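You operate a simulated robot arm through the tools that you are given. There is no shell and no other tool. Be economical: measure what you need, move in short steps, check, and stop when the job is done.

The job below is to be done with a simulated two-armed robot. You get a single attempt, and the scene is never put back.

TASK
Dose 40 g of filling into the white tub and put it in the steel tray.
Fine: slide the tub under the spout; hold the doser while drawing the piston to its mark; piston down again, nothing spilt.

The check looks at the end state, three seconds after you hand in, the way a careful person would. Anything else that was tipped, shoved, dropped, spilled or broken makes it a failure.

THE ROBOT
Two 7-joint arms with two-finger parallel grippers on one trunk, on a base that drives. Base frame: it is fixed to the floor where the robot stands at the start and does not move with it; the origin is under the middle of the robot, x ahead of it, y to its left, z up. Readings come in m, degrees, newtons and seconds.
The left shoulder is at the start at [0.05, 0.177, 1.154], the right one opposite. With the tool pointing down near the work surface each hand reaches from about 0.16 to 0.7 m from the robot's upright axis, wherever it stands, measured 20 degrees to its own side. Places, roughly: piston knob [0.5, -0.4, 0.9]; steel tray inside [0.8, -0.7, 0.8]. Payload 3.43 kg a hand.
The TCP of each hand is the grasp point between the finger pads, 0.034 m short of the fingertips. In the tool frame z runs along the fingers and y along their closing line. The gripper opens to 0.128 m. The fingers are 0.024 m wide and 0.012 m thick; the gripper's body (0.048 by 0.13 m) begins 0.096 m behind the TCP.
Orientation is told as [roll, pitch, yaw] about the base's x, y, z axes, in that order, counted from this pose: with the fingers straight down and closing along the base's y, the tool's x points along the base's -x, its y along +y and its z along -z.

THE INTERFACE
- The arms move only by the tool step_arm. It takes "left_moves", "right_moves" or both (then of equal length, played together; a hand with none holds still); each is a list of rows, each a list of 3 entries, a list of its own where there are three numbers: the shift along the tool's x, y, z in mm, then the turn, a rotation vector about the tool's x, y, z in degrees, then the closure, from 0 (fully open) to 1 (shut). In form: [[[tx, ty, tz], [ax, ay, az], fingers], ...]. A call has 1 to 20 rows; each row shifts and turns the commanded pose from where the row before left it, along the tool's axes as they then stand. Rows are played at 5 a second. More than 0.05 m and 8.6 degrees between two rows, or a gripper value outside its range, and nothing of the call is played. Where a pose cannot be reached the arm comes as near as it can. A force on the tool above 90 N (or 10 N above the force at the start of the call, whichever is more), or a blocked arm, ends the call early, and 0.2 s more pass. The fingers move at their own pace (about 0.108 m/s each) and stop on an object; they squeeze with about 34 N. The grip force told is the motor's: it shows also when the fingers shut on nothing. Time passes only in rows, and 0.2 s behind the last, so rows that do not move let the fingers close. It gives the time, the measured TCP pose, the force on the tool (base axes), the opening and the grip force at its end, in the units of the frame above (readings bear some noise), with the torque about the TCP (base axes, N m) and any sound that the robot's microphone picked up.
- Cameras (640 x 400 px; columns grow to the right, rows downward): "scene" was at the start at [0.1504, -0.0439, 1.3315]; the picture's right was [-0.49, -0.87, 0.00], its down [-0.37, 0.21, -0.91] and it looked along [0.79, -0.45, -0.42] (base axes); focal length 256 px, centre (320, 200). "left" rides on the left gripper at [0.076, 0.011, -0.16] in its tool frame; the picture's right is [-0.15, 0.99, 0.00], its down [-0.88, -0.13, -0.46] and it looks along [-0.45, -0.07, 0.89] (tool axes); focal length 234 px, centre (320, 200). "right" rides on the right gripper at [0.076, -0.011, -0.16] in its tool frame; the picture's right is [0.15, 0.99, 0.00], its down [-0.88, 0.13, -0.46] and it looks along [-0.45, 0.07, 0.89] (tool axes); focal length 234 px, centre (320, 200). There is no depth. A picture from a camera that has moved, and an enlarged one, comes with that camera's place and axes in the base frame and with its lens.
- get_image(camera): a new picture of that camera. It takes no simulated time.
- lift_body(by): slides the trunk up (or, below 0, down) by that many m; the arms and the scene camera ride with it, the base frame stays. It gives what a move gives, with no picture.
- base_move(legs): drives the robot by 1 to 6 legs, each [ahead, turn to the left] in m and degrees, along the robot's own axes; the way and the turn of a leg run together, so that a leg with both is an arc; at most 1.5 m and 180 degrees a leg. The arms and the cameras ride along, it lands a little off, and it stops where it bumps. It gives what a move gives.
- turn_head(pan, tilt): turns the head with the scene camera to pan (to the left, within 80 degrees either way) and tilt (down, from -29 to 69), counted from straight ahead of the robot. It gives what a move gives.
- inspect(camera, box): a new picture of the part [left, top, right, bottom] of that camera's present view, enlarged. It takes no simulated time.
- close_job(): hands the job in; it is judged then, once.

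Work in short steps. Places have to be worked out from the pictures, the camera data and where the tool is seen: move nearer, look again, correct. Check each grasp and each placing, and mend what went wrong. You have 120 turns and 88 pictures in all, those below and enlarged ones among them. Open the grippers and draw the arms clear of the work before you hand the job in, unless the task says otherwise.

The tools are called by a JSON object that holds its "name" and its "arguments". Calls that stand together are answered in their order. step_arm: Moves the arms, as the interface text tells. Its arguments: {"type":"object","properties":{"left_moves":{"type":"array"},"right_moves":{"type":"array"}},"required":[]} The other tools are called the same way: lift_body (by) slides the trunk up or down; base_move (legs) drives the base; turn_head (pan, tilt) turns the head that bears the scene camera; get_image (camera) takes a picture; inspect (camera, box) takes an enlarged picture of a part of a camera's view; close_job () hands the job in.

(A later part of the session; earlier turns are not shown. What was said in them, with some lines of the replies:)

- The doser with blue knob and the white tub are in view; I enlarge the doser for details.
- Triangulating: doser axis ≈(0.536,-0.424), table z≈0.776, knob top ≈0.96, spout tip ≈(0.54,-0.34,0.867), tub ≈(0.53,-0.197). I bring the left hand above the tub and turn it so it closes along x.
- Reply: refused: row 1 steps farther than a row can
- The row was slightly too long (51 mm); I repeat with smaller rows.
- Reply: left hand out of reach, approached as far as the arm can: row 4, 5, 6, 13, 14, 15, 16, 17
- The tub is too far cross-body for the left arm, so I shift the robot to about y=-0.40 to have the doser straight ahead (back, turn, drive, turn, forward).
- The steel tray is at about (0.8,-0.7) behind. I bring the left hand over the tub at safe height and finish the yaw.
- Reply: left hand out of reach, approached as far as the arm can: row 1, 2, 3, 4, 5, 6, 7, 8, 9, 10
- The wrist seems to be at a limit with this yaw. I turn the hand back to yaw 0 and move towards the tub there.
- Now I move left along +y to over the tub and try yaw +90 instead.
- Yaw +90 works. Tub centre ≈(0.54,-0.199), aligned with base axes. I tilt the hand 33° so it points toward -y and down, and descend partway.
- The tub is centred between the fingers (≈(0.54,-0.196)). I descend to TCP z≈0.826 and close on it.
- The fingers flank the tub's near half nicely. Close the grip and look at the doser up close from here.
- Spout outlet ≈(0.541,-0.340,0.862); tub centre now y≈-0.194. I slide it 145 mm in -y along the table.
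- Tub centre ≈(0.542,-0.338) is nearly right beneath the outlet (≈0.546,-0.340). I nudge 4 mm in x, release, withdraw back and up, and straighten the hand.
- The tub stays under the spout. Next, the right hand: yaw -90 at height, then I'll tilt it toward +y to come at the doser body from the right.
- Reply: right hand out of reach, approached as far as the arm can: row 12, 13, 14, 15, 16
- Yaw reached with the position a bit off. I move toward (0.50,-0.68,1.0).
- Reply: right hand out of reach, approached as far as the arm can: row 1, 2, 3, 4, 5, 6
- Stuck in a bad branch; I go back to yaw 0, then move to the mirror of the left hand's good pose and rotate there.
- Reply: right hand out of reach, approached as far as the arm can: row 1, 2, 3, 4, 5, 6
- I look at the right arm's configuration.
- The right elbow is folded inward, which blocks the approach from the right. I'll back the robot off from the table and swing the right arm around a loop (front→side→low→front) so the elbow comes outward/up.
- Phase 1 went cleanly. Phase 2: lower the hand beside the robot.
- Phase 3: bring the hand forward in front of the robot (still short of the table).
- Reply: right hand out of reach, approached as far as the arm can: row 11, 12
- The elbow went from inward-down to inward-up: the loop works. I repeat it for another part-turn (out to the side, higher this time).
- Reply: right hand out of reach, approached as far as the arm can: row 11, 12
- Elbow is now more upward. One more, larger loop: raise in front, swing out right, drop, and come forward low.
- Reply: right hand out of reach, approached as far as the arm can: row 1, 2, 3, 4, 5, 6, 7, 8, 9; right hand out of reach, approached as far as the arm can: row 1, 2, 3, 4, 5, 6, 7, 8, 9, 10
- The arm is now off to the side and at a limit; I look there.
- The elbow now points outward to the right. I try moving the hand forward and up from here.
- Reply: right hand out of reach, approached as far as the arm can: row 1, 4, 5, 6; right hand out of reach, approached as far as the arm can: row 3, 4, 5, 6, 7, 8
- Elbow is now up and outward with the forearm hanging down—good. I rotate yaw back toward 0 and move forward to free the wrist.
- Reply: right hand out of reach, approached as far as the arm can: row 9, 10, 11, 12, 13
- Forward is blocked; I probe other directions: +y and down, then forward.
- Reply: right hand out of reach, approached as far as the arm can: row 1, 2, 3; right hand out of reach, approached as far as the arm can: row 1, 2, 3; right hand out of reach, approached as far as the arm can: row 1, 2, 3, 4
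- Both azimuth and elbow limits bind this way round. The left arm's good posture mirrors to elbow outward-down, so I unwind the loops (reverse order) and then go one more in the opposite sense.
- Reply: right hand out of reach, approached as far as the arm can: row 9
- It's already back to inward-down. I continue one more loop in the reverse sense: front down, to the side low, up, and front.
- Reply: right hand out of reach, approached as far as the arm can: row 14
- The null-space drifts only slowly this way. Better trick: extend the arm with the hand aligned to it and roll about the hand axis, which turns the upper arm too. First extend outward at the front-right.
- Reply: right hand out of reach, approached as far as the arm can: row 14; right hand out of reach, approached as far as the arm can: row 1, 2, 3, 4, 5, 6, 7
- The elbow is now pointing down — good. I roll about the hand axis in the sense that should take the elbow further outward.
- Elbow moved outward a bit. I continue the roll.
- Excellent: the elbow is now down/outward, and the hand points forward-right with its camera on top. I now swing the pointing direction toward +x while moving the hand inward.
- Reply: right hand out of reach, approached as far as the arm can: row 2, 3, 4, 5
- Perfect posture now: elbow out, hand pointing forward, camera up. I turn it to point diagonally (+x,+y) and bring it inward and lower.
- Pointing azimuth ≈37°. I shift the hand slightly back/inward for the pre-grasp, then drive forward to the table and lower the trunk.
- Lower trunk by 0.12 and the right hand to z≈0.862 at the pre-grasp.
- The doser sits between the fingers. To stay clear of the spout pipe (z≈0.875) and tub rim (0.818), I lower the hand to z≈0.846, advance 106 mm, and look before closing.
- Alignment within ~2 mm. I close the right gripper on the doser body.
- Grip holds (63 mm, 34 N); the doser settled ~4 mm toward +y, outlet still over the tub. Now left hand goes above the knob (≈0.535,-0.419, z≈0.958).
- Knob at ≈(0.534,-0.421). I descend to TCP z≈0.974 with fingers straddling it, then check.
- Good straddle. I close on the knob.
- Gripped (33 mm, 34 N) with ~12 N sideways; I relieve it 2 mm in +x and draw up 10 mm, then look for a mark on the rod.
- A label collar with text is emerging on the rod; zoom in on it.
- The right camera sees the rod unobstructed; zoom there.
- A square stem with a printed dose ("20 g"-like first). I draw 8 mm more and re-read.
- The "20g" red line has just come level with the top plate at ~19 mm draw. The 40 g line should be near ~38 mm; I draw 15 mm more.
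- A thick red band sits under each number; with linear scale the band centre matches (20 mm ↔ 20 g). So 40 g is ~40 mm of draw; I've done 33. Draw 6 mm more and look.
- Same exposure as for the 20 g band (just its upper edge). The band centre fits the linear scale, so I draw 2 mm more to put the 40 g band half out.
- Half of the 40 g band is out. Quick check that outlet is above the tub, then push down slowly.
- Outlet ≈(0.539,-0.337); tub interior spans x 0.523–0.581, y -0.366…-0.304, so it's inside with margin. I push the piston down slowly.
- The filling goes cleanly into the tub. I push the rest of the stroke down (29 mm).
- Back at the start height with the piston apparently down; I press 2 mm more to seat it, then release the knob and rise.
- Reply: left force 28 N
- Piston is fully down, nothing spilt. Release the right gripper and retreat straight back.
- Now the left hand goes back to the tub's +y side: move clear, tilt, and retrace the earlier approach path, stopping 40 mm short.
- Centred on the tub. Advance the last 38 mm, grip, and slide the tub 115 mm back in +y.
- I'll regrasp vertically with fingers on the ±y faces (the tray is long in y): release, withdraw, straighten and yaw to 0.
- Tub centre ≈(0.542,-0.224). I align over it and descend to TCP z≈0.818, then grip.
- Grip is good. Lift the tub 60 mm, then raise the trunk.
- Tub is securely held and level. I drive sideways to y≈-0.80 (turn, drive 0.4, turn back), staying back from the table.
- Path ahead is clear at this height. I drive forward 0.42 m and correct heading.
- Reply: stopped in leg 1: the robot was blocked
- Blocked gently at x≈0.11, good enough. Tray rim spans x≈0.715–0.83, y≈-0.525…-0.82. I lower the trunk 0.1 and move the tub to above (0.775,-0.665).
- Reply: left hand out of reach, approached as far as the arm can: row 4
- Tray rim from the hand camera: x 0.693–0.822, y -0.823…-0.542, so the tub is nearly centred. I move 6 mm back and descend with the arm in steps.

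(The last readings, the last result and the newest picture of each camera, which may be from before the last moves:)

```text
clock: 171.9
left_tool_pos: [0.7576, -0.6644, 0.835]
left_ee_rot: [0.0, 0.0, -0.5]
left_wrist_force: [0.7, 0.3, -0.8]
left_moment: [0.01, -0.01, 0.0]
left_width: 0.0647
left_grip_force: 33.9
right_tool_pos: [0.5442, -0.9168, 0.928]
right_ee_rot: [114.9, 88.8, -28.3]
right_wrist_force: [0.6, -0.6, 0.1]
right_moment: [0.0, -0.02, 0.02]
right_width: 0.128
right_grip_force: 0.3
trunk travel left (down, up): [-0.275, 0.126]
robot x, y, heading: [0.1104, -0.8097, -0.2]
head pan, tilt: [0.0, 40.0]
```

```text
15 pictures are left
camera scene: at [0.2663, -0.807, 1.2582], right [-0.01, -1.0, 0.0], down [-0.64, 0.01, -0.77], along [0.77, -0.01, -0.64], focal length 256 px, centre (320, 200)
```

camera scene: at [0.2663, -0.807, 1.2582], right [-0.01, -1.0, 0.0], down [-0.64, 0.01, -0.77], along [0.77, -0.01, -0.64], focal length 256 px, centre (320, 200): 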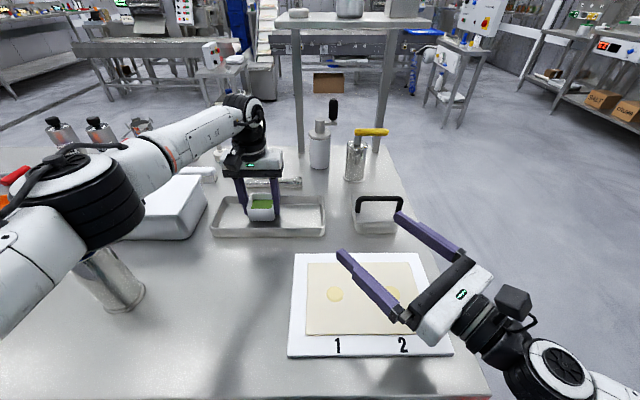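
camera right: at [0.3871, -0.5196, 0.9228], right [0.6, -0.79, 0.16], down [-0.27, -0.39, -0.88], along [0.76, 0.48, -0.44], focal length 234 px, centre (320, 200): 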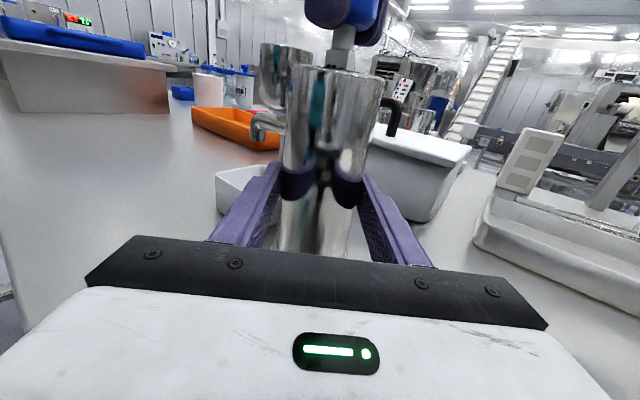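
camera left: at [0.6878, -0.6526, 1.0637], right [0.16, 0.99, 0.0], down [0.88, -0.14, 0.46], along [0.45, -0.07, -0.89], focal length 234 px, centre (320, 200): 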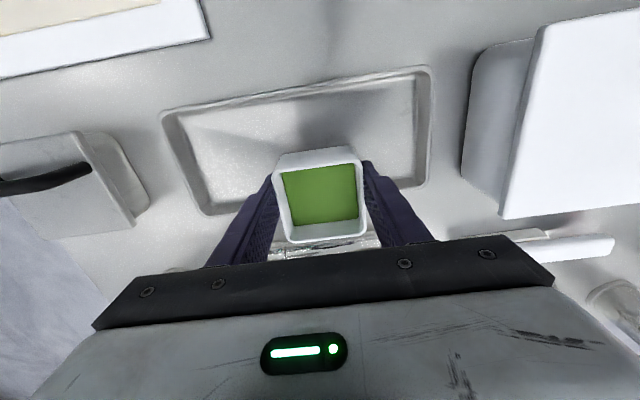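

The elbow stays clear of the doser. Tub is inside the tray walls; I lower the last ~13 mm in small steps watching the force.

{"name": "step_arm", "arguments": {"left_moves": [[[0, 0, 5], [0, 0, 0], 0.6], [[0, 0, 3], [0, 0, 0], 0.6], [[0, 0, 2], [0, 0, 0], 0.6], [[0, 0, 0], [0, 0, 0], 0.6]]}}

{"name": "inspect", "arguments": {"camera": "scene", "box": [195, 140, 345, 250]}}

```text
clock: 172.9
left_tool_pos: [0.7562, -0.6639, 0.826]
left_ee_rot: [0.0, 0.0, -0.6]
left_wrist_force: [-0.5, 0.5, -0.8]
left_moment: [0.0, 0.0, 0.0]
left_width: 0.0646
left_grip_force: 34.5
right_tool_pos: [0.5457, -0.9163, 0.9288]
right_ee_rot: [115.0, 88.8, -28.3]
right_wrist_force: [0.1, -0.6, -0.4]
right_moment: [-0.03, 0.03, 0.03]
right_width: 0.1282
right_grip_force: 0.1
trunk travel left (down, up): [-0.275, 0.126]
robot x, y, heading: [0.1124, -0.8081, -0.4]
head pan, tilt: [0.0, 40.0]
```

```text
3.64 times, centred on (270, 195) of scene
camera zoom: at [0.2662, -0.807, 1.2582], right [-0.01, -1.0, 0.0], down [-0.64, 0.01, -0.77], along [0.77, -0.01, -0.64], focal length 932 px, centre (502, 218)
```

zoom: 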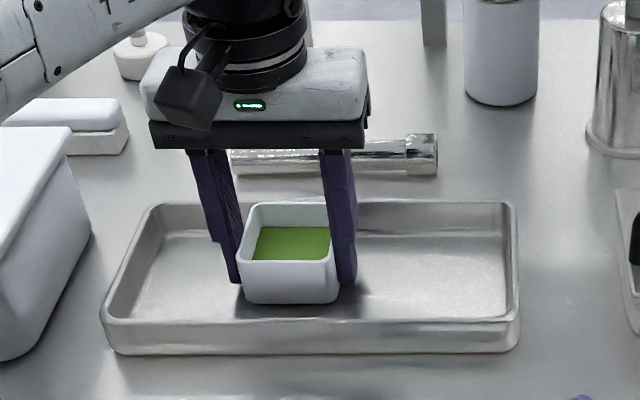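

Well centred. Continue lowering in 1.5 mm steps until contact shows.

{"name": "step_arm", "arguments": {"left_moves": [[[0, 0, 1.5], [0, 0, 0], 0.6], [[0, 0, 1.5], [0, 0, 0], 0.6], [[0, 0, 0], [0, 0, 0], 0.6]]}}

```text
clock: 173.7
left_tool_pos: [0.7576, -0.6635, 0.8235]
left_ee_rot: [0.0, 0.0, -0.4]
left_wrist_force: [0.3, 0.1, 0.8]
left_moment: [-0.05, -0.08, -0.01]
left_width: 0.0646
left_grip_force: 34.3
right_tool_pos: [0.5444, -0.9163, 0.9287]
right_ee_rot: [115.2, 88.7, -27.9]
right_wrist_force: [-0.2, -0.1, 0.2]
right_moment: [0.03, 0.0, 0.0]
right_width: 0.128
right_grip_force: 0.1
trunk travel left (down, up): [-0.275, 0.126]
robot x, y, heading: [0.1104, -0.8072, -0.5]
head pan, tilt: [0.0, 40.0]
```

{"name": "step_arm", "arguments": {"left_moves": [[[0, 0, 1.5], [0, 0, 0], 0.6], [[0, 0, 0], [0, 0, 0], 0.6]]}}

```text
clock: 174.3
left_tool_pos: [0.7567, -0.6629, 0.8229]
left_ee_rot: [-0.1, -0.1, -0.3]
left_wrist_force: [-1.1, 0.5, 10.0]
left_moment: [-0.01, 0.08, 0.02]
left_width: 0.0649
left_grip_force: 33.9
right_tool_pos: [0.5436, -0.916, 0.9296]
right_ee_rot: [116.5, 88.6, -26.6]
right_wrist_force: [0.3, 1.3, -1.0]
right_moment: [-0.01, 0.01, -0.01]
right_width: 0.1278
right_grip_force: 0.1
trunk travel left (down, up): [-0.275, 0.126]
robot x, y, heading: [0.1129, -0.8096, -0.8]
head pan, tilt: [0.0, 40.0]
```

Contact (10 N up). I open gently and raise the hand straight up.

{"name": "step_arm", "arguments": {"left_moves": [[[0, 0, -0.7], [0, 0, 0], 0.45], [[0, 0, 0], [0, 0, 0], 0.3], [[0, 0, 0], [0, 0, 0], 0.25], [[0, 0, 0], [0, 0, 0], 0.25], [[0, 0, -20], [0, 0, 0], 0.25], [[0, 0, -40], [0, 0, 0], 0.25], [[0, 0, -40], [0, 0, 0], 0.25], [[0, 0, -40], [0, 0, 0], 0.1]]}}

{"name": "lift_body", "arguments": {"by": 0.1}}

{"name": "get_image", "arguments": {"camera": "scene"}}

```text
clock: 176.1
left_tool_pos: [0.7569, -0.6663, 0.9639]
left_ee_rot: [0.0, 0.0, -0.4]
left_wrist_force: [0.4, -1.1, 0.5]
left_moment: [0.02, -0.05, -0.02]
left_width: 0.1153
left_grip_force: 0.1
right_tool_pos: [0.544, -0.9165, 0.928]
right_ee_rot: [116.4, 88.8, -26.9]
right_wrist_force: [-0.3, 0.3, 0.9]
right_moment: [-0.03, 0.01, 0.0]
right_width: 0.1279
right_grip_force: 0.1
trunk travel left (down, up): [-0.275, 0.126]
robot x, y, heading: [0.1115, -0.8064, -0.4]
head pan, tilt: [0.0, 40.0]
```

```text
clock: 177.4
left_tool_pos: [0.7576, -0.6631, 1.0631]
left_ee_rot: [0.1, 0.0, -0.4]
left_wrist_force: [0.3, -0.4, 0.0]
left_moment: [0.0, 0.04, 0.03]
left_width: 0.1151
left_grip_force: 0.0
right_tool_pos: [0.5434, -0.9172, 1.029]
right_ee_rot: [115.4, 88.8, -27.9]
right_wrist_force: [0.1, 0.7, -0.2]
right_moment: [0.01, -0.01, 0.0]
right_width: 0.128
right_grip_force: 0.1
trunk travel left (down, up): [-0.375, 0.026]
robot x, y, heading: [0.1112, -0.8073, -0.5]
head pan, tilt: [0.0, 40.0]
```

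```text
13 pictures are left
camera scene: at [0.2664, -0.807, 1.3582], right [-0.01, -1.0, 0.0], down [-0.64, 0.01, -0.77], along [0.77, -0.01, -0.64], focal length 256 px, centre (320, 200)
```

scene: 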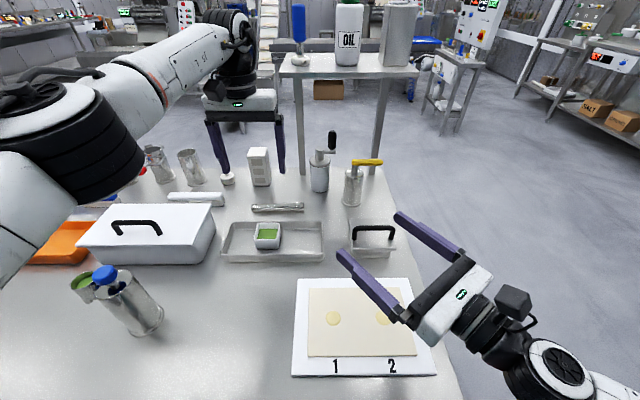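

Tub stands in the tray, doser upright, piston down. I back the robot away from the table so the arms are clear, then check once more.

{"name": "base_move", "arguments": {"legs": [[-0.4, 0]]}}

{"name": "turn_head", "arguments": {"pan": 8, "tilt": 32}}

{"name": "get_image", "arguments": {"camera": "scene"}}

```text
clock: 179.9
left_tool_pos: [0.3633, -0.663, 1.0637]
left_ee_rot: [0.1, -0.1, -0.6]
left_wrist_force: [-0.1, 0.2, 0.2]
left_moment: [0.0, -0.07, 0.02]
left_width: 0.1152
left_grip_force: 0.1
right_tool_pos: [0.1484, -0.913, 1.0288]
right_ee_rot: [115.7, 88.7, -27.8]
right_wrist_force: [-0.4, 0.1, 0.2]
right_moment: [-0.03, -0.02, -0.02]
right_width: 0.1282
right_grip_force: 0.1
trunk travel left (down, up): [-0.375, 0.026]
robot x, y, heading: [-0.2834, -0.8061, -0.9]
head pan, tilt: [0.0, 40.0]
```

```text
clock: 180.6
left_tool_pos: [0.3628, -0.6619, 1.0632]
left_ee_rot: [0.0, 0.0, -0.7]
left_wrist_force: [0.2, 0.7, 0.2]
left_moment: [0.0, 0.0, 0.01]
left_width: 0.1151
left_grip_force: 0.0
right_tool_pos: [0.1481, -0.9144, 1.0284]
right_ee_rot: [115.4, 88.8, -27.9]
right_wrist_force: [-0.1, -0.4, -0.5]
right_moment: [-0.02, 0.0, 0.01]
right_width: 0.1278
right_grip_force: 0.1
trunk travel left (down, up): [-0.375, 0.026]
robot x, y, heading: [-0.2813, -0.8021, -0.7]
head pan, tilt: [8.0, 32.0]
```

```text
12 pictures are left
camera scene: at [-0.125, -0.7908, 1.3704], right [0.13, -0.99, 0.0], down [-0.53, -0.07, -0.85], along [0.84, 0.11, -0.53], focal length 256 px, centre (320, 200)
```

scene: 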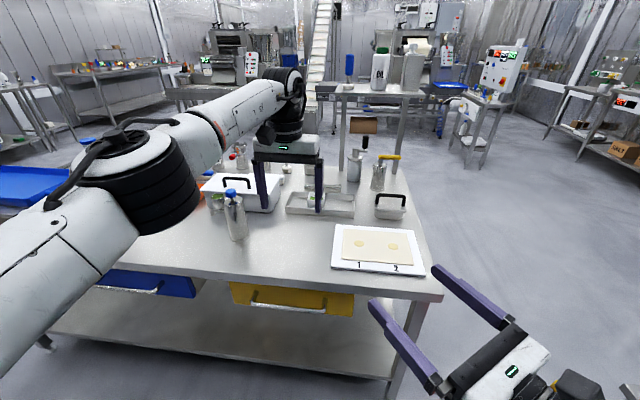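

Everything is standing as it should, the grippers are open and the arms are off the work; I hand in.

{"name": "close_job", "arguments": {}}

```text
The job is handed in.
```

I dosed filling into the white tub to the 40 g mark and set the tub in the steel tray. Nothing spilt. The dose went by the doser's scale; I could not weigh it. I took the middle of the thick red band under "40g" as the mark, so it may be a gram or two off.

The piston is back down and the doser is upright. Holding it moved the doser about 4 mm, and the base was stopped by an obstruction, most likely the table, on the drive in to the tray; the last pictures show nothing tipped. Both grippers are open and the arms are clear of the work.
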